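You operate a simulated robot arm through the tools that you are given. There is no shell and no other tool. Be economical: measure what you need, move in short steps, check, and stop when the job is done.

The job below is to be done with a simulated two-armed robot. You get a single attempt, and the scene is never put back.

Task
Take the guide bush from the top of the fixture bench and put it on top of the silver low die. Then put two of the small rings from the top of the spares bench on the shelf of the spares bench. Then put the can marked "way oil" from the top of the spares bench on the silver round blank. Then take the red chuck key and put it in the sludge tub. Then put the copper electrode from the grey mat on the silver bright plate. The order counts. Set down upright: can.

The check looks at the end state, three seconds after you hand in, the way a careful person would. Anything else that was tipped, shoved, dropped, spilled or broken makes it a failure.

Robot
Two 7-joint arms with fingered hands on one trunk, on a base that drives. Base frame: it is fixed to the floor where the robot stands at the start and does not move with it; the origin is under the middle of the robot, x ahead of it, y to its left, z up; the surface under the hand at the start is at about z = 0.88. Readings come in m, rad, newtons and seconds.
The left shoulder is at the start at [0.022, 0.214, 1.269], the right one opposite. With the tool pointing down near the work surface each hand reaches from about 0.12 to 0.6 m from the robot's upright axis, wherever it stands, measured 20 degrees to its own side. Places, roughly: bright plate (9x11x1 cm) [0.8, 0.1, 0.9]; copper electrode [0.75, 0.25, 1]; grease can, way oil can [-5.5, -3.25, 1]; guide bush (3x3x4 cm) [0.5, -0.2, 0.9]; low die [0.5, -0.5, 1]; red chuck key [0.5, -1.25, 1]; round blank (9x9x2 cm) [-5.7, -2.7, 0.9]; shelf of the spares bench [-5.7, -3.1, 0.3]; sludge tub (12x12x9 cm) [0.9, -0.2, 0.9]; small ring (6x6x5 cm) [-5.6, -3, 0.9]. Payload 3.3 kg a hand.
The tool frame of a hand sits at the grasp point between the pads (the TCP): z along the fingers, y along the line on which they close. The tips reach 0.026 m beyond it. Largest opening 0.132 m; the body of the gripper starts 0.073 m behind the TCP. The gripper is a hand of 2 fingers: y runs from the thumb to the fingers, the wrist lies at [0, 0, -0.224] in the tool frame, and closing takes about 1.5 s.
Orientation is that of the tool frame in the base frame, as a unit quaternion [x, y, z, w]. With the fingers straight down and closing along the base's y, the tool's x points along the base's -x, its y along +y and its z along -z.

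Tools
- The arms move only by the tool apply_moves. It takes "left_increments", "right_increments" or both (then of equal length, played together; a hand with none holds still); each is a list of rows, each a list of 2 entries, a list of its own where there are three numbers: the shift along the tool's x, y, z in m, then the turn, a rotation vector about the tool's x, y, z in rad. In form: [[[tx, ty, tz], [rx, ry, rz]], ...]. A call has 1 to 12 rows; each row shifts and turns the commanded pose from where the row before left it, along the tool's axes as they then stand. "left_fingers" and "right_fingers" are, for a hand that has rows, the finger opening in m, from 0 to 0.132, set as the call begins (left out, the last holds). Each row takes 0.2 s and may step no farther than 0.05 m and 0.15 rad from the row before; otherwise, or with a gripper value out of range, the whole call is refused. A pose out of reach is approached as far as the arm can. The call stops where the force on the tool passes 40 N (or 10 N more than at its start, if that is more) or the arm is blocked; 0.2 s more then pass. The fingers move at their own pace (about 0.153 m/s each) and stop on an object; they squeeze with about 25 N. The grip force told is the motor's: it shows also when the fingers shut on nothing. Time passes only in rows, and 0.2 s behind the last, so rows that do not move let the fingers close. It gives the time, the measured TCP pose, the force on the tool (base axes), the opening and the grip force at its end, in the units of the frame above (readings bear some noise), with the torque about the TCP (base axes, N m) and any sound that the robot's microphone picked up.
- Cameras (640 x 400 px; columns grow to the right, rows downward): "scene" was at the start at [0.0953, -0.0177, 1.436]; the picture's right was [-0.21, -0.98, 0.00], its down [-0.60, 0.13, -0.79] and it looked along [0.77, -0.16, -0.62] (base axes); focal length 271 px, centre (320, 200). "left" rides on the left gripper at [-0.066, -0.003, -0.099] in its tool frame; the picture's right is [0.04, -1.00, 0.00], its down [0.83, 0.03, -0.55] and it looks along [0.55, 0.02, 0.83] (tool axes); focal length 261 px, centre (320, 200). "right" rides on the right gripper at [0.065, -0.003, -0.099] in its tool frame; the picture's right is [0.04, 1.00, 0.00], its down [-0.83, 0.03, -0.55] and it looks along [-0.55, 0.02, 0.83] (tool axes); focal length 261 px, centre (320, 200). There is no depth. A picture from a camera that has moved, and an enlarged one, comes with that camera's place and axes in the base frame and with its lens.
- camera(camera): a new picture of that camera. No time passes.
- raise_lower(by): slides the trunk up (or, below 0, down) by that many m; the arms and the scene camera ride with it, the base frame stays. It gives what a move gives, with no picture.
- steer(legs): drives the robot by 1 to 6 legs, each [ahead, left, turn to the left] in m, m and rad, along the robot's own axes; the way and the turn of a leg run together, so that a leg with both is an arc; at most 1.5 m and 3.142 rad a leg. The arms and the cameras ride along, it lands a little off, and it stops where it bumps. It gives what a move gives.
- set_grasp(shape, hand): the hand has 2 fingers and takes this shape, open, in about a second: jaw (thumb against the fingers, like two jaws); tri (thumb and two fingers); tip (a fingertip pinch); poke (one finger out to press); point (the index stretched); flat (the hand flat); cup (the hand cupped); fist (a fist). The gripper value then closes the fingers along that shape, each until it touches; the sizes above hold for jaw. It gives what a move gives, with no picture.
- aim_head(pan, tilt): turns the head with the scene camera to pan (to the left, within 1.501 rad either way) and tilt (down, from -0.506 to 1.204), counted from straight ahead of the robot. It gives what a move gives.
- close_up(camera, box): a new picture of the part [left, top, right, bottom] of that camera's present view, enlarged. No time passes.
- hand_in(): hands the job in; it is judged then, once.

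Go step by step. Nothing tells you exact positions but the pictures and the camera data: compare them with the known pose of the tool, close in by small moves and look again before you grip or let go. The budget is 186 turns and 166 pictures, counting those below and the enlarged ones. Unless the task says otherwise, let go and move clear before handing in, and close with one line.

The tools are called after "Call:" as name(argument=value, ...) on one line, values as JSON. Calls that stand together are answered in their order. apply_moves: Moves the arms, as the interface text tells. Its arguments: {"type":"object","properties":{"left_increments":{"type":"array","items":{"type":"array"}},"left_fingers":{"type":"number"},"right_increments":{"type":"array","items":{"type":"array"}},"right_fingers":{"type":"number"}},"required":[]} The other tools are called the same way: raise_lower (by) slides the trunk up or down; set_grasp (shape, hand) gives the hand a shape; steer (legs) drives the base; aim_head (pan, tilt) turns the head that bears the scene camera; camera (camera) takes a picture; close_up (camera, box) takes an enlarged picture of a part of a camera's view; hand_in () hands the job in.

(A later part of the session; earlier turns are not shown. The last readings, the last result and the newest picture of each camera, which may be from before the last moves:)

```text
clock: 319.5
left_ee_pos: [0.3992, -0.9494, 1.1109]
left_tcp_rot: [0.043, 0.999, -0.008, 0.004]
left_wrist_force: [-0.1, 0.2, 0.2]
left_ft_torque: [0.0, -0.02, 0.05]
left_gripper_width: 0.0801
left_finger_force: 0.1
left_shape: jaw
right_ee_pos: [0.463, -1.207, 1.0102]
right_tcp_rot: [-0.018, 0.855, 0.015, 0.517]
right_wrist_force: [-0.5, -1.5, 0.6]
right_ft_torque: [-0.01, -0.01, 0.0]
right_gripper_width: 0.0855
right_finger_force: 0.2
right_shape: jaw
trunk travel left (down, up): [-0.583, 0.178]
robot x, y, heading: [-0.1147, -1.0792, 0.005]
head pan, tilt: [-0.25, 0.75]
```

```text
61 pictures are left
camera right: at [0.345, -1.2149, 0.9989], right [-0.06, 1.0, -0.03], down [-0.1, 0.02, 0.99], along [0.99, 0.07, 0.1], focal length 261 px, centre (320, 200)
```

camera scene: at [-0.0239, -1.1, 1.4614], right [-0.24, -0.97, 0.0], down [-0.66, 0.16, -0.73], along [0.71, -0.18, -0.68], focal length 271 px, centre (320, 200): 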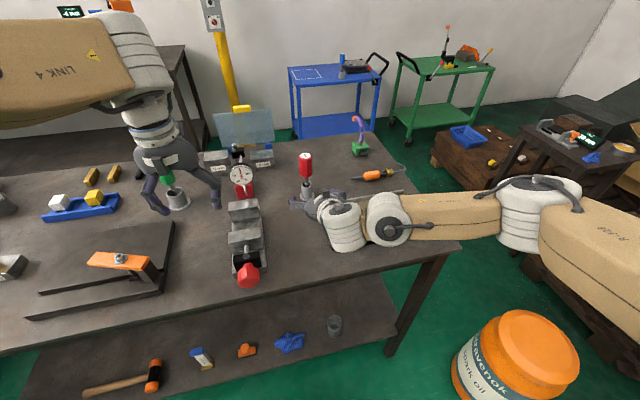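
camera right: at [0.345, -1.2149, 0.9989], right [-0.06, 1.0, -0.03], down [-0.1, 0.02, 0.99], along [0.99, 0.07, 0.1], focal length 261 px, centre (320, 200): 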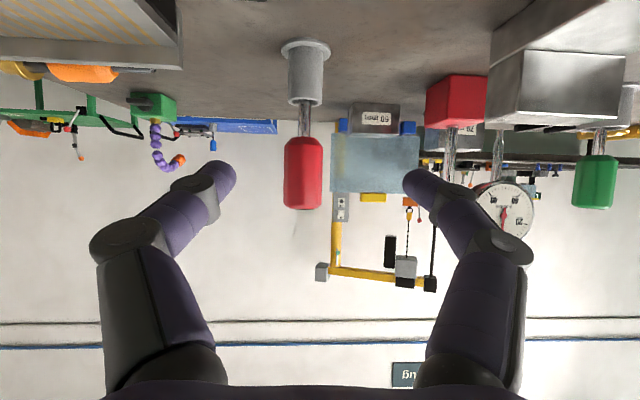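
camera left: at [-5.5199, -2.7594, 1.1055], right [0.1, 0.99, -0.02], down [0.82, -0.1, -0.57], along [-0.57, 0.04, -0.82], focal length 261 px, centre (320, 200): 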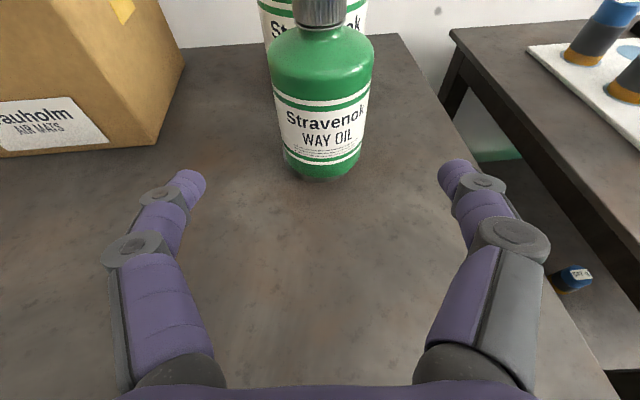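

The key is centred ahead at (0.601, −1.214). I retract the left hand a little, drive forward 10 cm, and check again.

Call:
apply_moves(left_increments=[[[0.045, 0, -0.01], [0, 0, 0]], [[0.045, 0, -0.01], [0, 0, 0]], [[0, 0, 0], [0, 0, 0]]], right_increments=[[[0, -0.006, 0], [0, 0, 0]], [[0.007, 0, 0.0037], [0, 0, 0]], [[0, 0, 0], [0, 0, 0]]])

Call:
steer(legs=[[0.1, 0, 0]])

Call:
camera(camera="right")

Call:
camera(camera="scene")

```text
clock: 320.3
left_ee_pos: [0.311, -0.9428, 1.1312]
left_tcp_rot: [0.043, 0.999, -0.008, 0.004]
left_wrist_force: [-0.4, 0.4, 0.5]
left_ft_torque: [0.01, -0.02, 0.03]
left_gripper_width: 0.08
left_finger_force: 0.1
left_shape: jaw
right_ee_pos: [0.4643, -1.2132, 1.0016]
right_tcp_rot: [-0.017, 0.856, 0.014, 0.516]
right_wrist_force: [-0.4, -0.3, -0.6]
right_ft_torque: [0.03, -0.01, 0.02]
right_gripper_width: 0.0852
right_finger_force: 0.0
right_shape: jaw
trunk travel left (down, up): [-0.583, 0.178]
robot x, y, heading: [-0.1143, -1.0804, 0.007]
head pan, tilt: [-0.25, 0.75]
```

```text
clock: 321.4
left_ee_pos: [0.4128, -0.9407, 1.1304]
left_tcp_rot: [0.044, 0.999, -0.007, 0.003]
left_wrist_force: [0.1, 0.6, 0.2]
left_ft_torque: [-0.02, 0.0, 0.0]
left_gripper_width: 0.0799
left_finger_force: 0.1
left_shape: jaw
right_ee_pos: [0.5633, -1.2122, 1.0014]
right_tcp_rot: [-0.018, 0.856, 0.015, 0.516]
right_wrist_force: [0.5, 0.0, -0.2]
right_ft_torque: [0.0, 0.0, 0.01]
right_gripper_width: 0.0853
right_finger_force: 0.1
right_shape: jaw
trunk travel left (down, up): [-0.583, 0.178]
robot x, y, heading: [-0.0146, -1.0815, 0.005]
head pan, tilt: [-0.25, 0.75]
```

```text
60 pictures are left
camera right: at [0.4451, -1.2204, 0.9901], right [-0.06, 1.0, -0.03], down [-0.1, 0.02, 0.99], along [0.99, 0.07, 0.1], focal length 261 px, centre (320, 200)
```

right: 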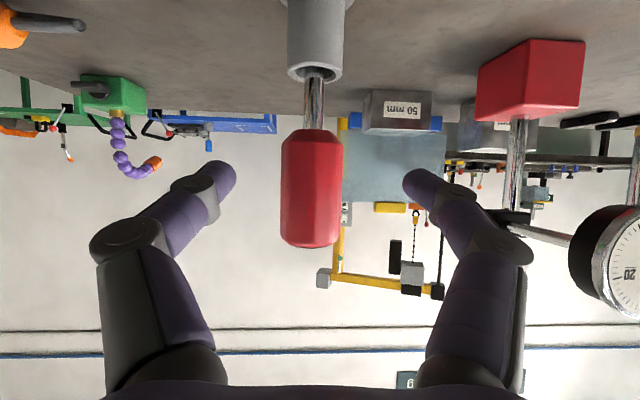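

```text
59 pictures are left
camera scene: at [0.0765, -1.0996, 1.4612], right [-0.24, -0.97, 0.0], down [-0.66, 0.16, -0.73], along [0.71, -0.18, -0.68], focal length 271 px, centre (320, 200)
```

scene: 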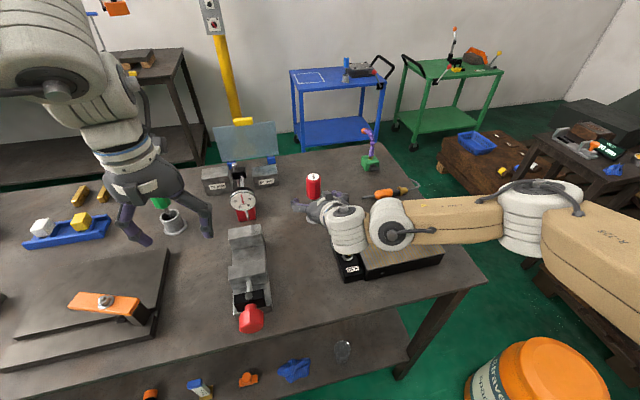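

The key is centred between the fingers; I move the last 3.7 cm and close.

Call:
apply_moves(right_increments=[[[-0.0085, -0.002, 0.0164], [0, 0, 0]], [[-0.0085, -0.0015, 0.0164], [0, 0, 0]], [[0, 0, 0], [0, 0, 0]]])

Call:
apply_moves(right_increments=[[[0, 0, 0], [0, 0, 0]], [[0, 0, 0], [0, 0, 0]], [[0, 0, 0], [0, 0, 0]], [[0, 0, 0], [0, 0, 0]], [[0, 0, 0], [0, 0, 0]]], right_fingers=0.0)

Call:
camera(camera="right")

```text
clock: 322.2
left_ee_pos: [0.4099, -0.9395, 1.1314]
left_tcp_rot: [0.043, 0.999, -0.008, 0.004]
left_wrist_force: [0.8, -1.0, -0.1]
left_ft_torque: [-0.02, -0.02, 0.02]
left_gripper_width: 0.0802
left_finger_force: 0.0
left_shape: jaw
right_ee_pos: [0.598, -1.214, 1.0022]
right_tcp_rot: [-0.017, 0.856, 0.014, 0.517]
right_wrist_force: [-0.5, -1.4, 0.3]
right_ft_torque: [0.02, 0.0, -0.03]
right_gripper_width: 0.0855
right_finger_force: 0.1
right_shape: jaw
trunk travel left (down, up): [-0.583, 0.178]
robot x, y, heading: [-0.0162, -1.0779, 0.006]
head pan, tilt: [-0.25, 0.75]
```

```text
clock: 323.4
left_ee_pos: [0.4099, -0.9409, 1.131]
left_tcp_rot: [0.044, 0.999, -0.007, 0.003]
left_wrist_force: [0.0, 0.4, 0.0]
left_ft_torque: [0.03, 0.04, -0.01]
left_gripper_width: 0.0803
left_finger_force: 0.0
left_shape: jaw
right_ee_pos: [0.5989, -1.2148, 1.0022]
right_tcp_rot: [-0.017, 0.856, 0.014, 0.517]
right_wrist_force: [-0.1, 0.9, 0.2]
right_ft_torque: [-0.01, 0.03, -0.03]
right_gripper_width: 0.0304
right_finger_force: 24.6
right_shape: jaw
trunk travel left (down, up): [-0.583, 0.178]
robot x, y, heading: [-0.0173, -1.0841, 0.008]
head pan, tilt: [-0.25, 0.75]
```

```text
58 pictures are left
camera right: at [0.4812, -1.2223, 0.9899], right [-0.06, 1.0, -0.03], down [-0.1, 0.02, 0.99], along [0.99, 0.07, 0.1], focal length 261 px, centre (320, 200)
```

right: 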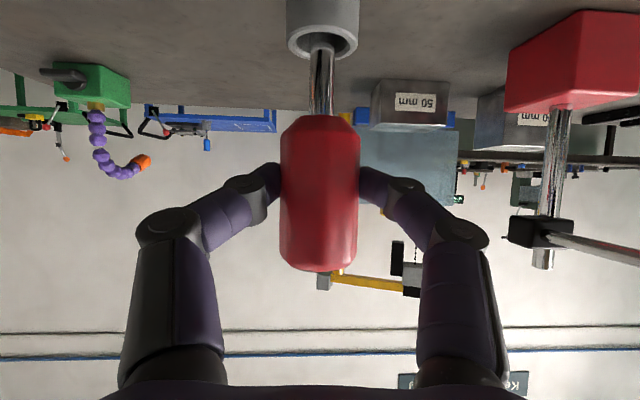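

Gripped. I pull the key straight up out of the holder with the trunk.

Call:
raise_lower(by=0.06)

Call:
raise_lower(by=0.11)

Call:
camera(camera="right")

Call:
camera(camera="scene")

```text
clock: 324.4
left_ee_pos: [0.4101, -0.9413, 1.1897]
left_tcp_rot: [0.044, 0.999, -0.008, 0.003]
left_wrist_force: [-0.2, 0.2, -0.4]
left_ft_torque: [-0.01, 0.0, -0.02]
left_gripper_width: 0.08
left_finger_force: 0.1
left_shape: jaw
right_ee_pos: [0.5995, -1.2141, 1.0614]
right_tcp_rot: [-0.017, 0.856, 0.014, 0.517]
right_wrist_force: [-0.1, -0.3, -1.7]
right_ft_torque: [0.01, 0.0, 0.02]
right_gripper_width: 0.0303
right_finger_force: 24.8
right_shape: jaw
trunk travel left (down, up): [-0.643, 0.118]
robot x, y, heading: [-0.0174, -1.0789, 0.006]
head pan, tilt: [-0.25, 0.75]
```

```text
clock: 325.8
left_ee_pos: [0.4103, -0.9412, 1.2992]
left_tcp_rot: [0.045, 0.999, -0.009, 0.003]
left_wrist_force: [1.2, -0.1, 0.1]
left_ft_torque: [0.02, -0.03, 0.01]
left_gripper_width: 0.0799
left_finger_force: 0.2
left_shape: jaw
right_ee_pos: [0.5996, -1.215, 1.172]
right_tcp_rot: [-0.017, 0.856, 0.014, 0.516]
right_wrist_force: [-0.1, 0.5, -2.4]
right_ft_torque: [0.0, 0.04, 0.04]
right_gripper_width: 0.0304
right_finger_force: 24.8
right_shape: jaw
trunk travel left (down, up): [-0.753, 0.008]
robot x, y, heading: [-0.0147, -1.0787, 0.005]
head pan, tilt: [-0.25, 0.75]
```

```text
57 pictures are left
camera right: at [0.4814, -1.2225, 1.1601], right [-0.06, 1.0, -0.03], down [-0.1, 0.02, 0.99], along [0.99, 0.07, 0.1], focal length 261 px, centre (320, 200)
```

right: 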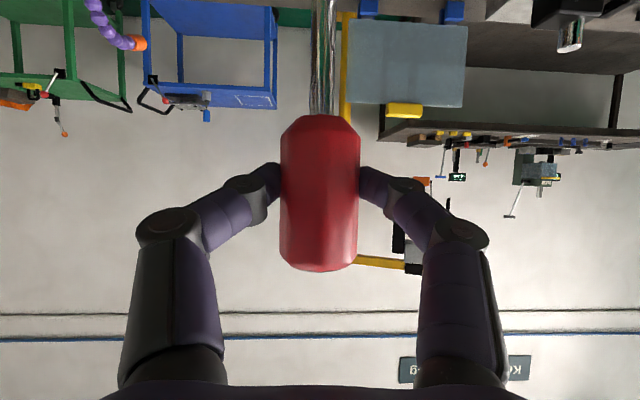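

```text
56 pictures are left
camera scene: at [0.0731, -1.0997, 1.6313], right [-0.24, -0.97, 0.0], down [-0.66, 0.16, -0.73], along [0.71, -0.18, -0.68], focal length 271 px, centre (320, 200)
```

scene: 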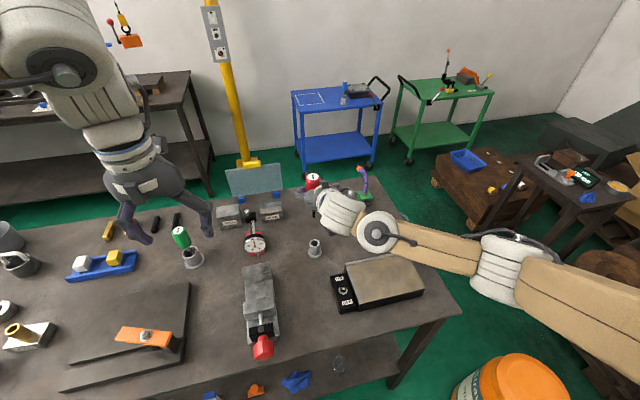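

Call:
close_up(camera="scene", box=[280, 165, 360, 265])

```text
4.00 times, centred on (320, 215) of scene
camera zoom: at [0.0731, -1.0997, 1.6313], right [-0.24, -0.97, 0.0], down [-0.66, 0.16, -0.73], along [0.71, -0.18, -0.68], focal length 1085 px, centre (320, 140)
```

zoom: 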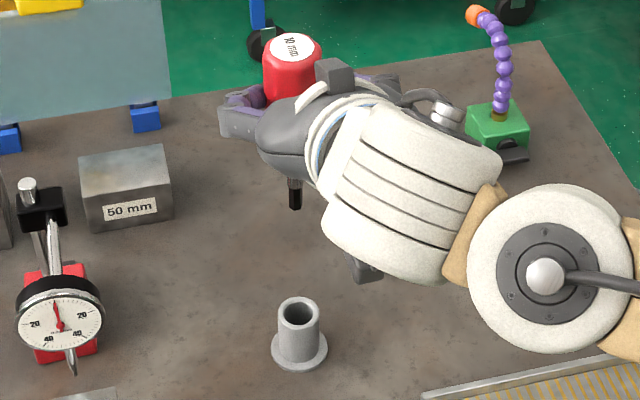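

The key is free; its tip hangs 10.5 cm below the TCP. I back off, sidestep left to the tub, and look at it.

Call:
steer(legs=[[-0.3, 0, 0], [0, 1.02, 0]])

Call:
aim_head(pan=-0.1, tilt=0.5)

Call:
camera(camera="scene")

```text
clock: 332.7
left_ee_pos: [0.1104, 0.0586, 1.3011]
left_tcp_rot: [0.048, 0.999, -0.007, 0.003]
left_wrist_force: [-0.1, 0.0, 0.0]
left_ft_torque: [-0.01, 0.02, -0.01]
left_gripper_width: 0.0797
left_finger_force: 0.0
left_shape: jaw
right_ee_pos: [0.2972, -0.2159, 1.1718]
right_tcp_rot: [-0.014, 0.856, 0.012, 0.516]
right_wrist_force: [-0.2, 0.1, -1.4]
right_ft_torque: [-0.02, -0.01, 0.01]
right_gripper_width: 0.0305
right_finger_force: 25.3
right_shape: jaw
trunk travel left (down, up): [-0.753, 0.008]
robot x, y, heading: [-0.316, -0.0785, -0.004]
head pan, tilt: [-0.25, 0.75]
```

```text
clock: 333.4
left_ee_pos: [0.1091, 0.0583, 1.3006]
left_tcp_rot: [0.048, 0.999, -0.007, 0.003]
left_wrist_force: [-0.5, -0.9, 0.5]
left_ft_torque: [-0.01, 0.0, -0.02]
left_gripper_width: 0.0801
left_finger_force: 0.0
left_shape: jaw
right_ee_pos: [0.2968, -0.2165, 1.1712]
right_tcp_rot: [-0.014, 0.856, 0.012, 0.516]
right_wrist_force: [0.6, 0.5, -0.9]
right_ft_torque: [-0.02, 0.02, 0.03]
right_gripper_width: 0.0305
right_finger_force: 25.1
right_shape: jaw
trunk travel left (down, up): [-0.753, 0.008]
robot x, y, heading: [-0.317, -0.077, -0.003]
head pan, tilt: [-0.099, 0.499]
```

```text
54 pictures are left
camera scene: at [-0.2187, -0.0865, 1.6533], right [-0.1, -0.99, 0.0], down [-0.48, 0.05, -0.88], along [0.87, -0.09, -0.48], focal length 271 px, centre (320, 200)
```

scene: 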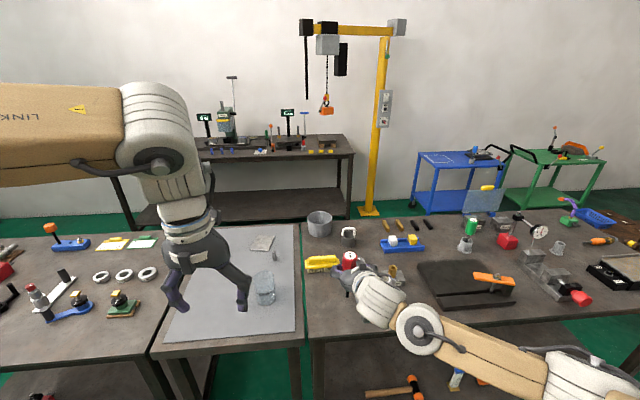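

Call:
close_up(camera="scene", box=[240, 190, 400, 290])

```text
4.00 times, centred on (320, 240) of scene
camera zoom: at [-0.2187, -0.0865, 1.6533], right [-0.1, -0.99, 0.0], down [-0.48, 0.05, -0.88], along [0.87, -0.09, -0.48], focal length 1085 px, centre (320, 40)
```

zoom: 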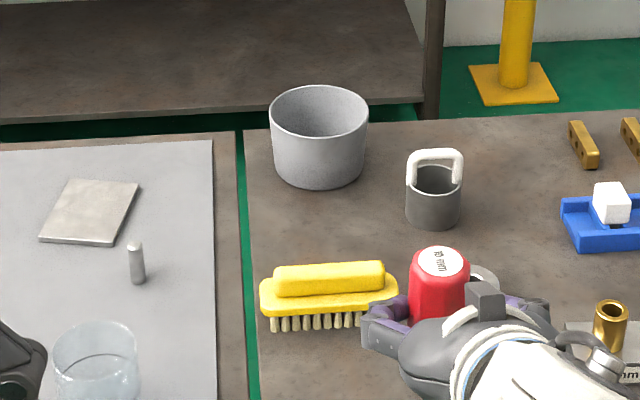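

The tub is the grey pot centred at about (0.857, −0.197), rim z ≈ 0.97. It is far in, so I extend the right arm at shoulder height to see how far it reaches.

Call:
apply_moves(right_increments=[[[-0.0383, 0, 0.0194], [0, 0, 0]], [[-0.0383, 0, 0.0194], [0, 0, 0]], [[-0.0383, 0, 0.0194], [0, 0, 0]], [[-0.0383, 0, 0.0194], [0, 0, 0]], [[-0.023, 0, 0.044], [0, 0, 0]], [[0, 0, 0], [0, 0, 0]]])

```text
clock: 334.9
left_ee_pos: [0.1102, 0.0582, 1.3009]
left_tcp_rot: [0.047, 0.999, -0.008, 0.003]
left_wrist_force: [0.5, -0.1, -0.3]
left_ft_torque: [0.01, 0.0, 0.02]
left_gripper_width: 0.0798
left_finger_force: 0.0
left_shape: jaw
right_ee_pos: [0.4367, -0.2114, 1.2715]
right_tcp_rot: [-0.015, 0.856, 0.013, 0.516]
right_wrist_force: [0.1, 0.3, -1.7]
right_ft_torque: [-0.03, 0.02, -0.03]
right_gripper_width: 0.0307
right_finger_force: 25.2
right_shape: jaw
right hand out of reach, approached as far as the arm can: row 5
trunk travel left (down, up): [-0.753, 0.008]
robot x, y, heading: [-0.3209, -0.0786, -0.006]
head pan, tilt: [-0.099, 0.499]
```

Call:
apply_moves(right_increments=[[[0, 0, 0], [0, -0.12, 0]], [[0, 0, 0], [0, -0.12, 0]], [[0, 0, 0], [0, -0.12, 0]], [[0, 0, 0.025], [0, 0, 0]], [[0, 0, 0], [0, 0, 0]]])

Call:
aim_head(pan=-0.1, tilt=1.0)

Call:
camera(camera="scene")

Call:
camera(camera="left")

```text
clock: 336.1
left_ee_pos: [0.1104, 0.059, 1.2997]
left_tcp_rot: [0.049, 0.999, -0.008, 0.002]
left_wrist_force: [-0.8, -0.4, 0.0]
left_ft_torque: [0.0, -0.04, 0.0]
left_gripper_width: 0.08
left_finger_force: 0.0
left_shape: jaw
right_ee_pos: [0.4366, -0.2108, 1.2705]
right_tcp_rot: [-0.011, 0.749, 0.014, 0.662]
right_wrist_force: [-0.7, 0.0, -1.8]
right_ft_torque: [-0.01, 0.04, 0.02]
right_gripper_width: 0.0305
right_finger_force: 24.9
right_shape: jaw
right hand out of reach, approached as far as the arm can: row 4
trunk travel left (down, up): [-0.753, 0.008]
robot x, y, heading: [-0.3186, -0.0726, 0.001]
head pan, tilt: [-0.099, 0.499]
```

```text
clock: 337.0
left_ee_pos: [0.1095, 0.0588, 1.3002]
left_tcp_rot: [0.048, 0.999, -0.008, 0.003]
left_wrist_force: [-0.1, -0.2, 0.6]
left_ft_torque: [0.01, -0.01, 0.02]
left_gripper_width: 0.0799
left_finger_force: 0.0
left_shape: jaw
right_ee_pos: [0.4366, -0.2133, 1.2716]
right_tcp_rot: [-0.012, 0.75, 0.015, 0.662]
right_wrist_force: [-0.4, -0.4, -0.4]
right_ft_torque: [0.02, 0.02, -0.02]
right_gripper_width: 0.0303
right_finger_force: 25.2
right_shape: jaw
trunk travel left (down, up): [-0.753, 0.008]
robot x, y, heading: [-0.3161, -0.0788, -0.0]
head pan, tilt: [-0.099, 1.0]
```

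```text
52 pictures are left
camera scene: at [-0.2398, -0.0841, 1.6124], right [-0.1, -0.99, 0.0], down [-0.84, 0.08, -0.54], along [0.54, -0.05, -0.84], focal length 271 px, centre (320, 200)
```

scene: 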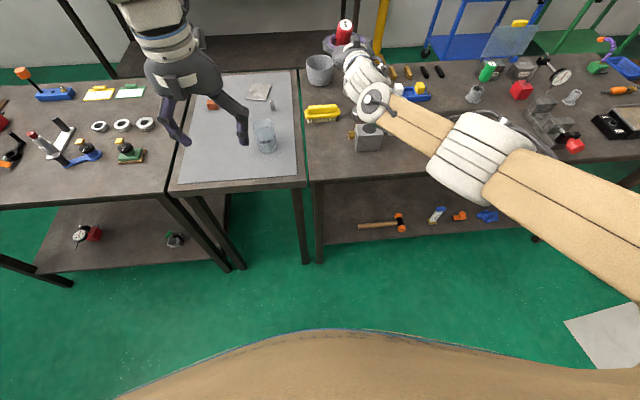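

```text
51 pictures are left
camera left: at [0.1743, 0.051, 1.4], right [-0.14, -0.99, 0.02], down [-0.83, 0.12, 0.55], along [-0.54, 0.06, -0.84], focal length 261 px, centre (320, 200)
```

left: 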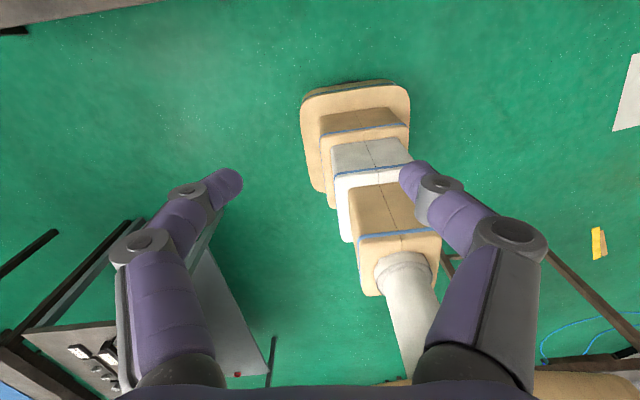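

The arm alone reaches about 0.78 m ahead and a bench leg limits how close the base can get. Turning the robot left brings the right shoulder forward, so I turn 0.35 rad, then square the hand back to +x in line with the shoulder.

Call:
steer(legs=[[0, 0, 0.35]])

Call:
apply_moves(right_increments=[[[0, -0.03, -0.02], [0.117, 0, 0]], [[0, -0.03, -0.02], [0.117, 0, 0]], [[0, -0.03, 0], [0.117, 0, 0]], [[0, -0.04, 0], [0, 0, 0]], [[0, -0.04, 0], [0, 0, 0]], [[0, -0.04, 0], [0, 0, 0]], [[0, -0.04, 0], [0, 0, 0]], [[0, -0.04, 0], [0, 0, 0]], [[0, 0, 0], [0, 0, 0]]])

Call:
camera(camera="scene")

```text
clock: 338.5
left_ee_pos: [0.0344, 0.1987, 1.3002]
left_tcp_rot: [-0.13, 0.992, -0.008, 0.004]
left_wrist_force: [-1.0, -0.5, -0.8]
left_ft_torque: [-0.03, 0.01, 0.02]
left_gripper_width: 0.0801
left_finger_force: 0.0
left_shape: jaw
right_ee_pos: [0.4348, 0.0596, 1.2708]
right_tcp_rot: [-0.144, 0.736, 0.131, 0.649]
right_wrist_force: [0.2, -0.1, -1.3]
right_ft_torque: [-0.02, 0.04, -0.02]
right_gripper_width: 0.0305
right_finger_force: 25.8
right_shape: jaw
trunk travel left (down, up): [-0.753, 0.008]
robot x, y, heading: [-0.3173, -0.0806, 0.355]
head pan, tilt: [-0.099, 1.0]
```

```text
clock: 340.5
left_ee_pos: [0.0354, 0.1999, 1.3005]
left_tcp_rot: [-0.13, 0.991, -0.007, 0.005]
left_wrist_force: [0.0, -0.2, 0.2]
left_ft_torque: [-0.02, 0.01, 0.02]
left_gripper_width: 0.08
left_finger_force: 0.1
left_shape: jaw
right_ee_pos: [0.4314, -0.2397, 1.2848]
right_tcp_rot: [-0.029, 0.748, 0.001, 0.663]
right_wrist_force: [-0.1, 0.6, -1.1]
right_ft_torque: [0.0, 0.04, -0.02]
right_gripper_width: 0.0304
right_finger_force: 25.1
right_shape: jaw
trunk travel left (down, up): [-0.753, 0.008]
robot x, y, heading: [-0.3159, -0.0797, 0.359]
head pan, tilt: [-0.099, 1.0]
```

```text
50 pictures are left
camera scene: at [-0.2423, -0.0552, 1.6123], right [0.25, -0.97, 0.0], down [-0.81, -0.21, -0.54], along [0.52, 0.14, -0.84], focal length 271 px, centre (320, 200)
```

scene: 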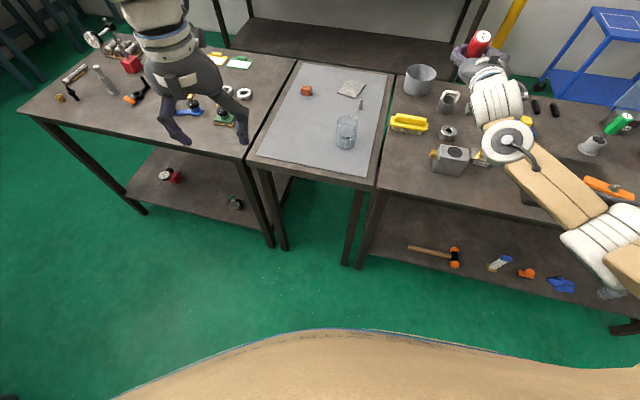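

Call:
apply_moves(right_increments=[[[-0.03, 0, 0.024], [0, 0, 0]], [[-0.03, 0, 0.024], [0, 0, 0]], [[-0.03, 0, 0.024], [0, 0, 0]], [[-0.005, 0, 0.02], [0, 0, 0]], [[-0.005, 0, 0.02], [0, 0, 0]], [[0, 0, 0.02], [0, 0, 0]], [[0, 0, 0], [0, 0, 0]]])

```text
clock: 342.1
left_ee_pos: [0.0355, 0.1975, 1.3007]
left_tcp_rot: [-0.129, 0.992, -0.007, 0.004]
left_wrist_force: [0.0, 0.2, -0.2]
left_ft_torque: [0.01, 0.01, 0.03]
left_gripper_width: 0.0801
left_finger_force: 0.1
left_shape: jaw
right_ee_pos: [0.5687, -0.2311, 1.3702]
right_tcp_rot: [-0.029, 0.747, 0.001, 0.664]
right_wrist_force: [-0.1, -1.2, -0.9]
right_ft_torque: [0.04, 0.01, 0.02]
right_gripper_width: 0.0303
right_finger_force: 25.2
right_shape: jaw
right hand out of reach, approached as far as the arm can: row 6
trunk travel left (down, up): [-0.753, 0.008]
robot x, y, heading: [-0.3189, -0.0787, 0.355]
head pan, tilt: [-0.099, 1.0]
```

Now the hand reaches 0.887 m ahead of the robot's axis, enough. I drive so that the key comes over the tub, staying short of the bench leg.

Call:
steer(legs=[[0.12, -0.027, 0], [0.124, -0.027, 0]])

Call:
camera(camera="scene")

Call:
aim_head(pan=-0.5, tilt=0.6)

Call:
camera(camera="scene")

```text
clock: 344.2
left_ee_pos: [0.282, 0.2313, 1.3009]
left_tcp_rot: [-0.128, 0.992, -0.007, 0.004]
left_wrist_force: [-0.2, -0.4, -0.7]
left_ft_torque: [-0.01, -0.01, -0.01]
left_gripper_width: 0.0798
left_finger_force: 0.0
left_shape: jaw
right_ee_pos: [0.8148, -0.2011, 1.3706]
right_tcp_rot: [-0.028, 0.748, 0.0, 0.664]
right_wrist_force: [-0.1, -0.6, -2.3]
right_ft_torque: [-0.01, 0.05, 0.0]
right_gripper_width: 0.0303
right_finger_force: 24.8
right_shape: jaw
trunk travel left (down, up): [-0.753, 0.008]
robot x, y, heading: [-0.0726, -0.0405, 0.348]
head pan, tilt: [-0.099, 1.0]
```

```text
49 pictures are left
camera scene: at [0.004, -0.0225, 1.6124], right [0.25, -0.97, 0.0], down [-0.81, -0.21, -0.54], along [0.52, 0.13, -0.84], focal length 271 px, centre (320, 200)
```

scene: 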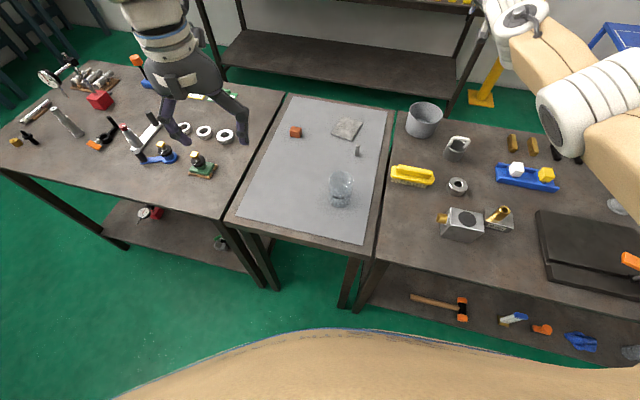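

```text
clock: 345.1
left_ee_pos: [0.2833, 0.2311, 1.3013]
left_tcp_rot: [-0.129, 0.992, -0.008, 0.004]
left_wrist_force: [0.2, -0.5, 0.0]
left_ft_torque: [-0.01, -0.02, 0.01]
left_gripper_width: 0.0801
left_finger_force: 0.1
left_shape: jaw
right_ee_pos: [0.8149, -0.2012, 1.3703]
right_tcp_rot: [-0.027, 0.747, -0.001, 0.664]
right_wrist_force: [0.1, -0.2, -1.5]
right_ft_torque: [-0.01, 0.02, 0.02]
right_gripper_width: 0.0304
right_finger_force: 24.7
right_shape: jaw
trunk travel left (down, up): [-0.753, 0.008]
robot x, y, heading: [-0.0686, -0.0452, 0.351]
head pan, tilt: [-0.499, 0.6]
```

```text
48 pictures are left
camera scene: at [0.0241, -0.0528, 1.6443], right [-0.15, -0.99, 0.0], down [-0.56, 0.08, -0.82], along [0.82, -0.12, -0.57], focal length 271 px, centre (320, 200)
```

scene: 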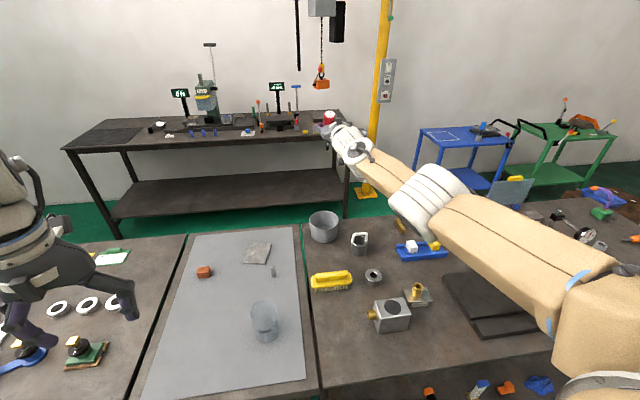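

The tip is over the tub. I draw the left hand back slightly and lower the trunk 0.29 m, then look before going in.

Call:
apply_moves(left_increments=[[[0.045, 0, 0], [0, 0, 0]], [[0.045, 0, 0], [0, 0, 0]], [[0, 0, 0], [0, 0, 0]]])

Call:
raise_lower(by=-0.27)

Call:
camera(camera="scene")

Call:
camera(camera="right")

```text
clock: 345.9
left_ee_pos: [0.1975, 0.2066, 1.2978]
left_tcp_rot: [-0.129, 0.992, -0.007, 0.005]
left_wrist_force: [1.2, 0.3, -0.1]
left_ft_torque: [0.02, -0.01, -0.02]
left_gripper_width: 0.0799
left_finger_force: 0.1
left_shape: jaw
right_ee_pos: [0.8162, -0.2014, 1.3682]
right_tcp_rot: [-0.028, 0.748, 0.0, 0.663]
right_wrist_force: [0.8, -0.3, -1.3]
right_ft_torque: [-0.02, 0.01, 0.0]
right_gripper_width: 0.0304
right_finger_force: 25.1
right_shape: jaw
trunk travel left (down, up): [-0.753, 0.008]
robot x, y, heading: [-0.0681, -0.0425, 0.349]
head pan, tilt: [-0.499, 0.6]
```

```text
clock: 348.6
left_ee_pos: [0.1963, 0.2082, 1.0297]
left_tcp_rot: [-0.128, 0.992, -0.008, 0.004]
left_wrist_force: [-0.4, -0.1, -0.9]
left_ft_torque: [-0.02, -0.04, 0.01]
left_gripper_width: 0.0799
left_finger_force: 0.1
left_shape: jaw
right_ee_pos: [0.8162, -0.2019, 1.0997]
right_tcp_rot: [-0.027, 0.747, 0.0, 0.664]
right_wrist_force: [0.0, -0.6, -1.5]
right_ft_torque: [0.03, 0.01, 0.01]
right_gripper_width: 0.0303
right_finger_force: 25.1
right_shape: jaw
trunk travel left (down, up): [-0.483, 0.278]
robot x, y, heading: [-0.0698, -0.0434, 0.352]
head pan, tilt: [-0.499, 0.6]
```

```text
47 pictures are left
camera scene: at [0.0317, -0.0502, 1.3741], right [-0.15, -0.99, 0.0], down [-0.56, 0.08, -0.82], along [0.82, -0.12, -0.57], focal length 271 px, centre (320, 200)
```

scene: 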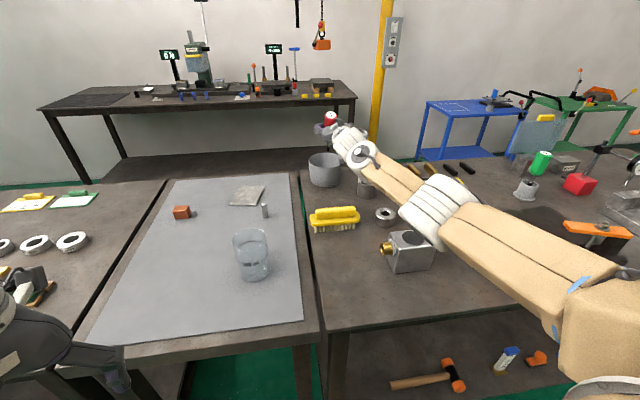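

```text
46 pictures are left
camera right: at [0.7092, -0.2096, 1.0471], right [-0.05, 1.0, -0.08], down [-0.45, 0.05, 0.89], along [0.89, 0.08, 0.45], focal length 261 px, centre (320, 200)
```

right: 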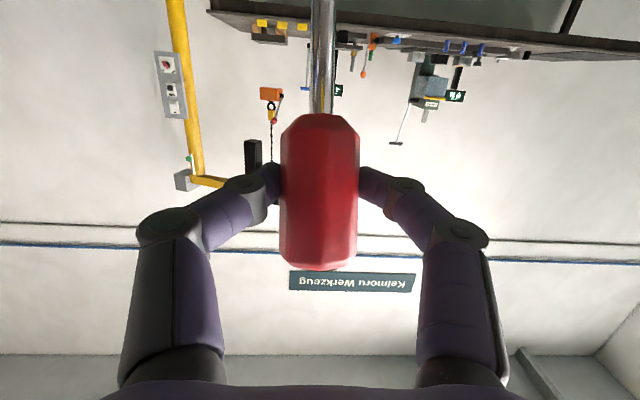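

The pot with the white handle stands close by on the right, so I shift the hand 1.2 cm left before lowering the key into the tub.

Call:
apply_moves(right_increments=[[[0, 0.012, 0], [0, 0, 0]], [[0, 0, 0], [0, 0, 0]]])

Call:
raise_lower(by=-0.045)

Call:
close_up(camera="scene", box=[280, 90, 420, 210])

```text
clock: 349.2
left_ee_pos: [0.1959, 0.2087, 1.0304]
left_tcp_rot: [-0.128, 0.992, -0.009, 0.005]
left_wrist_force: [0.4, -0.4, 0.9]
left_ft_torque: [0.0, 0.02, 0.04]
left_gripper_width: 0.0797
left_finger_force: 0.1
left_shape: jaw
right_ee_pos: [0.8144, -0.1902, 1.1002]
right_tcp_rot: [-0.027, 0.747, 0.0, 0.664]
right_wrist_force: [-0.3, -0.2, -2.2]
right_ft_torque: [0.01, -0.02, 0.0]
right_gripper_width: 0.0302
right_finger_force: 25.2
right_shape: jaw
trunk travel left (down, up): [-0.483, 0.278]
robot x, y, heading: [-0.0738, -0.042, 0.349]
head pan, tilt: [-0.499, 0.6]
```

```text
clock: 350.1
left_ee_pos: [0.1957, 0.2087, 0.9847]
left_tcp_rot: [-0.128, 0.992, -0.007, 0.005]
left_wrist_force: [0.4, 0.0, 0.0]
left_ft_torque: [-0.03, 0.02, 0.03]
left_gripper_width: 0.0801
left_finger_force: 0.1
left_shape: jaw
right_ee_pos: [0.8158, -0.1879, 1.0551]
right_tcp_rot: [-0.028, 0.747, 0.001, 0.664]
right_wrist_force: [0.8, 0.0, -1.6]
right_ft_torque: [-0.01, 0.03, -0.04]
right_gripper_width: 0.0302
right_finger_force: 24.5
right_shape: jaw
trunk travel left (down, up): [-0.438, 0.323]
robot x, y, heading: [-0.0687, -0.0442, 0.349]
head pan, tilt: [-0.499, 0.6]
```

```text
3.33 times, centred on (350, 150) of scene
camera zoom: at [0.0355, -0.0488, 1.3289], right [-0.15, -0.99, 0.0], down [-0.56, 0.08, -0.82], along [0.82, -0.12, -0.57], focal length 904 px, centre (220, 367)
```

zoom: 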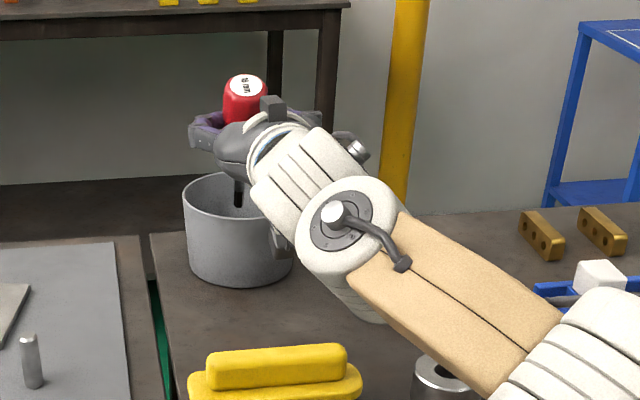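

The tip is inside the tub's mouth. I lower 2 cm more and let go.

Call:
raise_lower(by=-0.022)

Call:
close_up(camera="scene", box=[280, 90, 420, 210])

Call:
camera(camera="right")

```text
clock: 350.8
left_ee_pos: [0.1971, 0.2082, 0.9639]
left_tcp_rot: [-0.128, 0.992, -0.007, 0.005]
left_wrist_force: [-0.2, -0.8, -0.4]
left_ft_torque: [-0.01, -0.02, 0.0]
left_gripper_width: 0.0799
left_finger_force: 0.0
left_shape: jaw
right_ee_pos: [0.814, -0.1888, 1.0324]
right_tcp_rot: [-0.027, 0.747, 0.0, 0.664]
right_wrist_force: [-0.2, 0.2, -1.7]
right_ft_torque: [0.0, 0.07, 0.0]
right_gripper_width: 0.0302
right_finger_force: 25.2
right_shape: jaw
trunk travel left (down, up): [-0.416, 0.345]
robot x, y, heading: [-0.0695, -0.0468, 0.355]
head pan, tilt: [-0.499, 0.6]
```

```text
3.33 times, centred on (350, 150) of scene
camera zoom: at [0.0378, -0.0479, 1.3067], right [-0.15, -0.99, 0.0], down [-0.56, 0.08, -0.82], along [0.82, -0.12, -0.57], focal length 904 px, centre (220, 367)
```

zoom: 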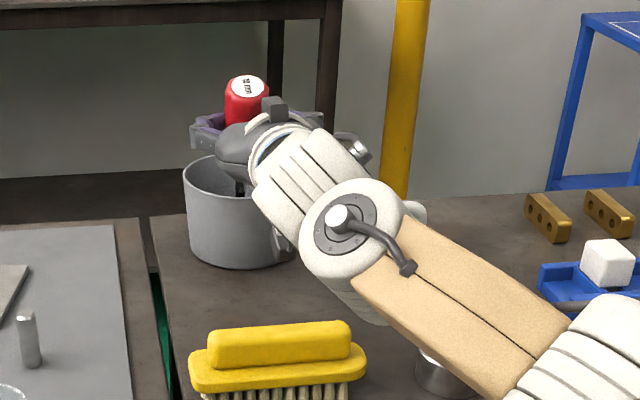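

```text
43 pictures are left
camera right: at [0.7085, -0.1977, 0.9798], right [-0.04, 1.0, -0.08], down [-0.45, 0.05, 0.89], along [0.89, 0.07, 0.45], focal length 261 px, centre (320, 200)
```

right: 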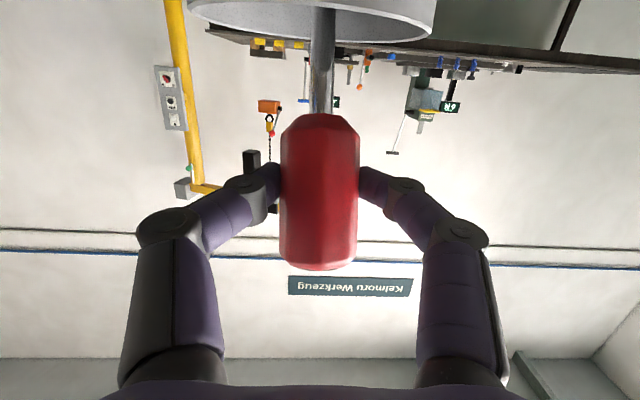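

The shaft passes inside the rim. I open the fingers and draw straight back.

Call:
apply_moves(right_increments=[[[0, 0, 0], [0, 0, 0]], [[0, 0, 0], [0, 0, 0]], [[0, 0, 0], [0, 0, 0]], [[0, 0, 0], [0, 0, 0]]], right_fingers=0.08)

Call:
camera(camera="right")

```text
clock: 351.8
left_ee_pos: [0.196, 0.2083, 0.9635]
left_tcp_rot: [-0.128, 0.992, -0.008, 0.004]
left_wrist_force: [0.2, -0.6, -0.3]
left_ft_torque: [-0.03, 0.0, 0.04]
left_gripper_width: 0.08
left_finger_force: 0.2
left_shape: jaw
right_ee_pos: [0.814, -0.1891, 1.0329]
right_tcp_rot: [-0.027, 0.748, -0.001, 0.663]
right_wrist_force: [-0.2, -0.6, -0.6]
right_ft_torque: [0.03, 0.01, 0.04]
right_gripper_width: 0.08
right_finger_force: 0.0
right_shape: jaw
trunk travel left (down, up): [-0.416, 0.345]
robot x, y, heading: [-0.0687, -0.0417, 0.35]
head pan, tilt: [-0.499, 0.6]
```

```text
42 pictures are left
camera right: at [0.7087, -0.1976, 0.9797], right [-0.04, 1.0, -0.08], down [-0.45, 0.05, 0.89], along [0.89, 0.07, 0.45], focal length 261 px, centre (320, 200)
```

right: 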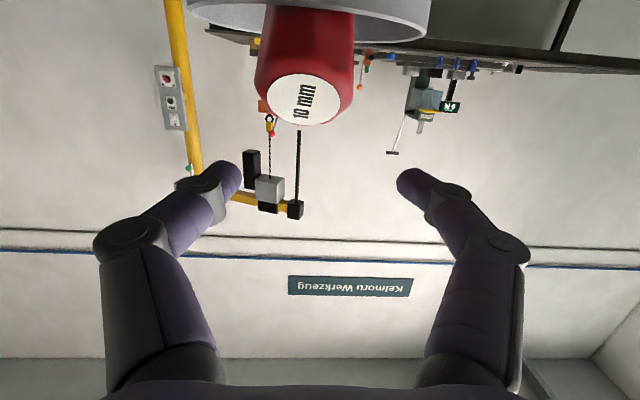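

The key dropped into the tub and leans on its near rim. I withdraw and look at it.

Call:
apply_moves(right_increments=[[[0, 0, -0.03], [0, 0, 0]], [[0, 0, -0.04], [0, 0, 0]], [[0, 0, -0.04], [0, 0, 0]], [[0, 0, 0], [0, 0, 0]]])

Call:
raise_lower(by=0.3)

Call:
steer(legs=[[-0.25, 0.05, 0], [0, 0, -0.35]])

Call:
aim_head(pan=0.15, tilt=0.55)

Call:
camera(camera="scene")

```text
clock: 352.8
left_ee_pos: [0.197, 0.2077, 0.9629]
left_tcp_rot: [-0.128, 0.992, -0.007, 0.005]
left_wrist_force: [-0.5, -0.1, -0.7]
left_ft_torque: [0.02, -0.01, -0.01]
left_gripper_width: 0.0799
left_finger_force: 0.1
left_shape: jaw
right_ee_pos: [0.7046, -0.1921, 1.0448]
right_tcp_rot: [-0.026, 0.748, -0.001, 0.664]
right_wrist_force: [0.0, 0.8, 0.0]
right_ft_torque: [0.01, 0.0, -0.03]
right_gripper_width: 0.0796
right_finger_force: 0.0
right_shape: jaw
trunk travel left (down, up): [-0.416, 0.345]
robot x, y, heading: [-0.0671, -0.0447, 0.351]
head pan, tilt: [-0.499, 0.6]
```

```text
clock: 355.8
left_ee_pos: [0.1964, 0.2076, 1.2634]
left_tcp_rot: [-0.128, 0.992, -0.008, 0.004]
left_wrist_force: [-0.1, 0.5, -0.6]
left_ft_torque: [0.03, -0.01, -0.03]
left_gripper_width: 0.0802
left_finger_force: 0.1
left_shape: jaw
right_ee_pos: [0.7062, -0.1916, 1.3464]
right_tcp_rot: [-0.027, 0.748, -0.001, 0.663]
right_wrist_force: [-0.2, 0.9, 0.0]
right_ft_torque: [0.01, -0.01, 0.01]
right_gripper_width: 0.0798
right_finger_force: 0.0
right_shape: jaw
trunk travel left (down, up): [-0.716, 0.045]
robot x, y, heading: [-0.067, -0.0406, 0.348]
head pan, tilt: [-0.499, 0.6]
```

```text
clock: 358.7
left_ee_pos: [0.0116, 0.0595, 1.264]
left_tcp_rot: [0.049, 0.999, -0.009, 0.004]
left_wrist_force: [-0.5, 0.1, 0.5]
left_ft_torque: [-0.03, 0.01, -0.01]
left_gripper_width: 0.0799
left_finger_force: 0.1
left_shape: jaw
right_ee_pos: [0.3489, -0.4926, 1.3453]
right_tcp_rot: [0.105, 0.741, -0.117, 0.653]
right_wrist_force: [-0.4, 0.3, 0.6]
right_ft_torque: [-0.01, 0.0, -0.01]
right_gripper_width: 0.0795
right_finger_force: 0.1
right_shape: jaw
trunk travel left (down, up): [-0.716, 0.045]
robot x, y, heading: [-0.3259, -0.0828, -0.009]
head pan, tilt: [-0.499, 0.6]
```

```text
clock: 359.8
left_ee_pos: [0.0108, 0.0601, 1.2629]
left_tcp_rot: [0.049, 0.999, -0.007, 0.003]
left_wrist_force: [-0.8, 0.7, -0.8]
left_ft_torque: [-0.02, 0.02, -0.03]
left_gripper_width: 0.0798
left_finger_force: 0.0
left_shape: jaw
right_ee_pos: [0.35, -0.4932, 1.3453]
right_tcp_rot: [0.105, 0.74, -0.117, 0.653]
right_wrist_force: [0.2, -0.8, -0.8]
right_ft_torque: [-0.02, 0.03, -0.02]
right_gripper_width: 0.0795
right_finger_force: 0.1
right_shape: jaw
trunk travel left (down, up): [-0.716, 0.045]
robot x, y, heading: [-0.322, -0.0872, -0.008]
head pan, tilt: [0.15, 0.55]
```

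```text
41 pictures are left
camera scene: at [-0.2295, -0.0706, 1.6118], right [0.15, -0.99, 0.0], down [-0.52, -0.08, -0.85], along [0.84, 0.12, -0.52], focal length 271 px, centre (320, 200)
```

scene: 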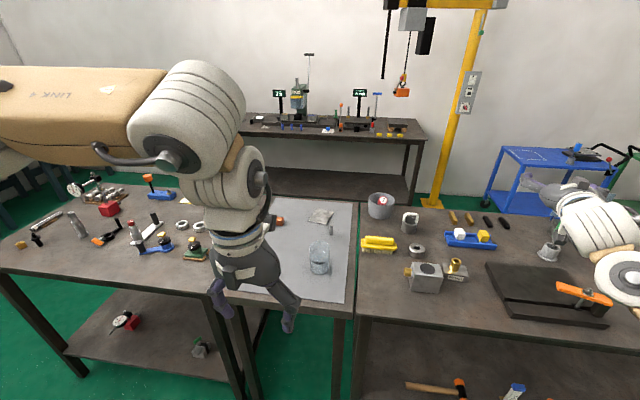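

Call:
close_up(camera="scene", box=[260, 180, 420, 290])

```text
3.64 times, centred on (340, 235) of scene
camera zoom: at [-0.2295, -0.0706, 1.6118], right [0.15, -0.99, 0.0], down [-0.52, -0.08, -0.85], along [0.84, 0.12, -0.52], focal length 986 px, centre (247, 73)
```

zoom: 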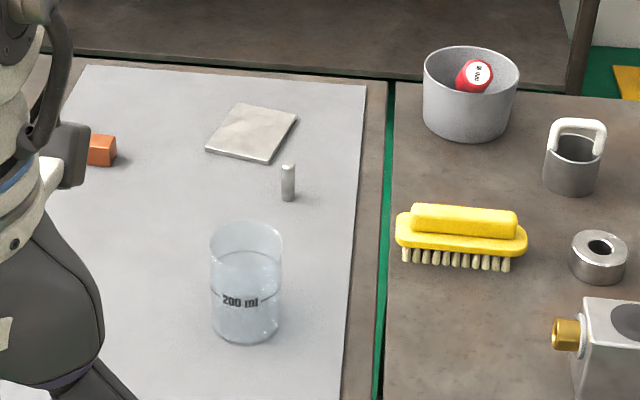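

The key lies in the tub. Next is the copper block at (0.715, 0.25), bound for the bright plate at about (0.80, 0.07); I'll work from the left at an angle to keep clear of the beaker and the pin. First I tuck the right arm and tilt the left hand.

Call:
apply_moves(left_increments=[[[-0.04, 0, 0], [0, 0, 0]], [[-0.04, 0.03, 0], [0, 0, 0]], [[-0.04, 0.03, 0], [0, 0, 0]], [[-0.04, 0.03, 0], [0, 0, 0]], [[0, 0, 0], [0, -0.15, 0]], [[0, 0, 0], [0, -0.15, 0]], [[0, 0, 0], [0, -0.15, 0]], [[0, 0, 0], [0, -0.15, 0]], [[0, 0, 0], [0, -0.15, 0]], [[0, 0, 0], [0, -0.15, 0]], [[0, 0, 0], [0, -0.15, 0]], [[0, 0, 0], [0, -0.15, 0]]], right_increments=[[[0, 0, -0.05], [0, 0, 0]], [[0, 0, -0.05], [0, 0, 0]], [[0, 0, -0.05], [0, 0, 0]], [[0, 0, -0.05], [0, 0, 0]], [[0, 0, -0.04], [0, 0, 0]], [[0, 0, 0], [0, 0, 0]], [[0, 0, 0], [0, 0, 0]], [[0, 0, 0], [0, 0, 0]], [[0, 0, 0], [0, 0, 0]], [[0, 0, 0], [0, 0, 0]], [[0, 0, 0], [0, 0, 0]], [[0, 0, 0], [0, 0, 0]]])

Call:
steer(legs=[[0, 0, -0.39], [0.1, 0.42, 0]])

Call:
camera(camera="scene")

```text
clock: 362.4
left_ee_pos: [0.177, 0.1321, 1.2621]
left_tcp_rot: [0.038, 0.827, -0.036, 0.559]
left_wrist_force: [-0.2, -0.3, -0.1]
left_ft_torque: [0.0, -0.01, -0.01]
left_gripper_width: 0.0798
left_finger_force: 0.1
left_shape: jaw
right_ee_pos: [0.2176, -0.4323, 1.3704]
right_tcp_rot: [0.091, 0.737, -0.107, 0.661]
right_wrist_force: [-0.7, -0.2, 0.3]
right_ft_torque: [0.04, 0.01, 0.01]
right_gripper_width: 0.0799
right_finger_force: 0.0
right_shape: jaw
right hand out of reach, approached as far as the arm can: row 3, 4, 5
trunk travel left (down, up): [-0.716, 0.045]
robot x, y, heading: [-0.3271, -0.0834, -0.002]
head pan, tilt: [0.15, 0.55]
```

```text
clock: 366.2
left_ee_pos: [0.4768, 0.2768, 1.2623]
left_tcp_rot: [0.198, 0.805, -0.144, 0.54]
left_wrist_force: [0.1, -0.2, -0.4]
left_ft_torque: [0.0, 0.01, -0.02]
left_gripper_width: 0.0797
left_finger_force: 0.1
left_shape: jaw
right_ee_pos: [0.2987, -0.2578, 1.3697]
right_tcp_rot: [0.233, 0.705, -0.233, 0.628]
right_wrist_force: [0.6, -0.7, 0.6]
right_ft_torque: [0.01, 0.03, -0.02]
right_gripper_width: 0.08
right_finger_force: 0.1
right_shape: jaw
trunk travel left (down, up): [-0.716, 0.045]
robot x, y, heading: [-0.0739, 0.2672, -0.391]
head pan, tilt: [0.15, 0.55]
```

```text
39 pictures are left
camera scene: at [0.0233, 0.244, 1.6118], right [-0.24, -0.97, 0.0], down [-0.51, 0.12, -0.85], along [0.83, -0.2, -0.52], focal length 271 px, centre (320, 200)
```

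scene: 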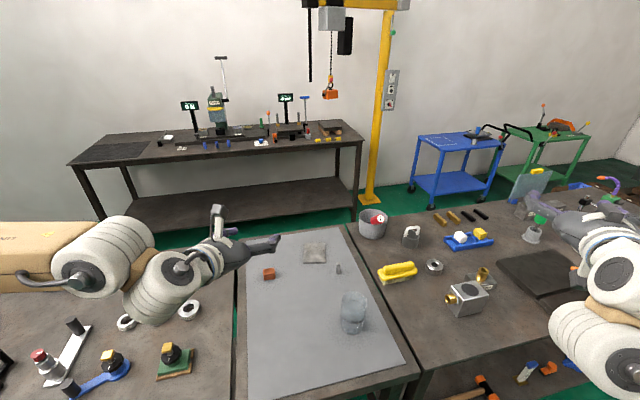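

I raise the right hand a bit more, then lower the trunk so the left hand comes down over the mat, and look.

Call:
apply_moves(right_increments=[[[-0.04, 0, 0], [0, 0, 0]], [[-0.04, 0, 0], [0, 0, 0]], [[-0.04, 0, 0], [0, 0, 0]], [[0, 0, 0], [0, 0, 0]]])

Call:
raise_lower(by=-0.24)

Call:
camera(camera="left")

Call:
camera(camera="scene")

```text
clock: 367.2
left_ee_pos: [0.4771, 0.2769, 1.2625]
left_tcp_rot: [0.197, 0.805, -0.143, 0.541]
left_wrist_force: [-0.4, -0.4, 0.4]
left_ft_torque: [-0.01, 0.0, 0.02]
left_gripper_width: 0.08
left_finger_force: 0.0
left_shape: jaw
right_ee_pos: [0.3219, -0.2676, 1.4845]
right_tcp_rot: [0.232, 0.705, -0.233, 0.629]
right_wrist_force: [-0.2, -0.1, -0.2]
right_ft_torque: [0.0, -0.01, -0.03]
right_gripper_width: 0.08
right_finger_force: 0.1
right_shape: jaw
right hand out of reach, approached as far as the arm can: row 3
trunk travel left (down, up): [-0.716, 0.045]
robot x, y, heading: [-0.0756, 0.2682, -0.388]
head pan, tilt: [0.15, 0.55]
```

```text
clock: 369.7
left_ee_pos: [0.4775, 0.2759, 1.0226]
left_tcp_rot: [0.199, 0.804, -0.144, 0.541]
left_wrist_force: [-1.0, -0.5, 0.2]
left_ft_torque: [0.03, 0.0, 0.04]
left_gripper_width: 0.08
left_finger_force: 0.1
left_shape: jaw
right_ee_pos: [0.3268, -0.2714, 1.2305]
right_tcp_rot: [0.232, 0.712, -0.233, 0.621]
right_wrist_force: [0.4, 0.1, -0.5]
right_ft_torque: [-0.01, 0.01, 0.04]
right_gripper_width: 0.0802
right_finger_force: 0.0
right_shape: jaw
trunk travel left (down, up): [-0.476, 0.285]
robot x, y, heading: [-0.0705, 0.271, -0.393]
head pan, tilt: [0.15, 0.55]
```

```text
38 pictures are left
camera left: at [0.4175, 0.3072, 1.1205], right [-0.49, -0.87, -0.02], down [-0.71, 0.41, -0.57], along [0.5, -0.26, -0.82], focal length 261 px, centre (320, 200)
```

left: 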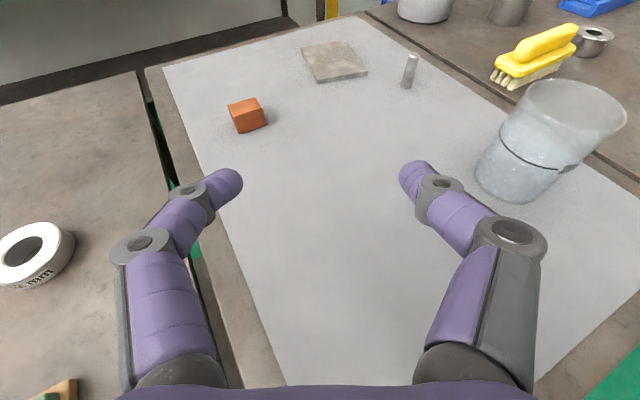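

```text
37 pictures are left
camera scene: at [0.0302, 0.2405, 1.3716], right [-0.24, -0.97, 0.0], down [-0.51, 0.13, -0.85], along [0.83, -0.2, -0.52], focal length 271 px, centre (320, 200)
```

scene: 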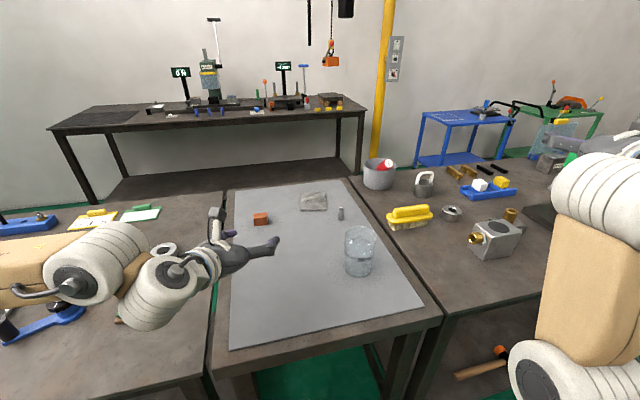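

Call:
close_up(camera="left", box=[210, 30, 430, 160])

```text
2.91 times, centred on (320, 95) of left
camera zoom: at [0.4175, 0.3072, 1.1205], right [-0.49, -0.87, -0.02], down [-0.71, 0.41, -0.57], along [0.5, -0.26, -0.82], focal length 758 px, centre (320, 506)
```

zoom: 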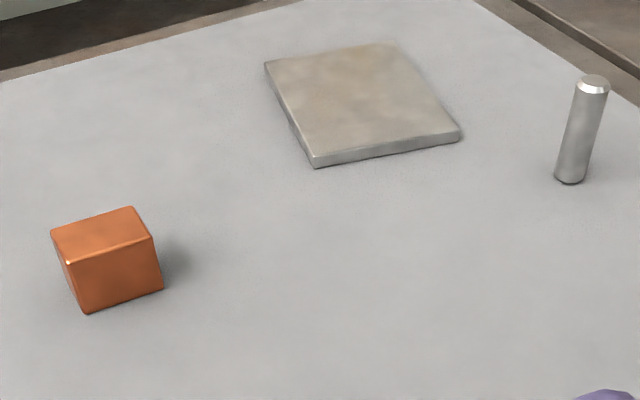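

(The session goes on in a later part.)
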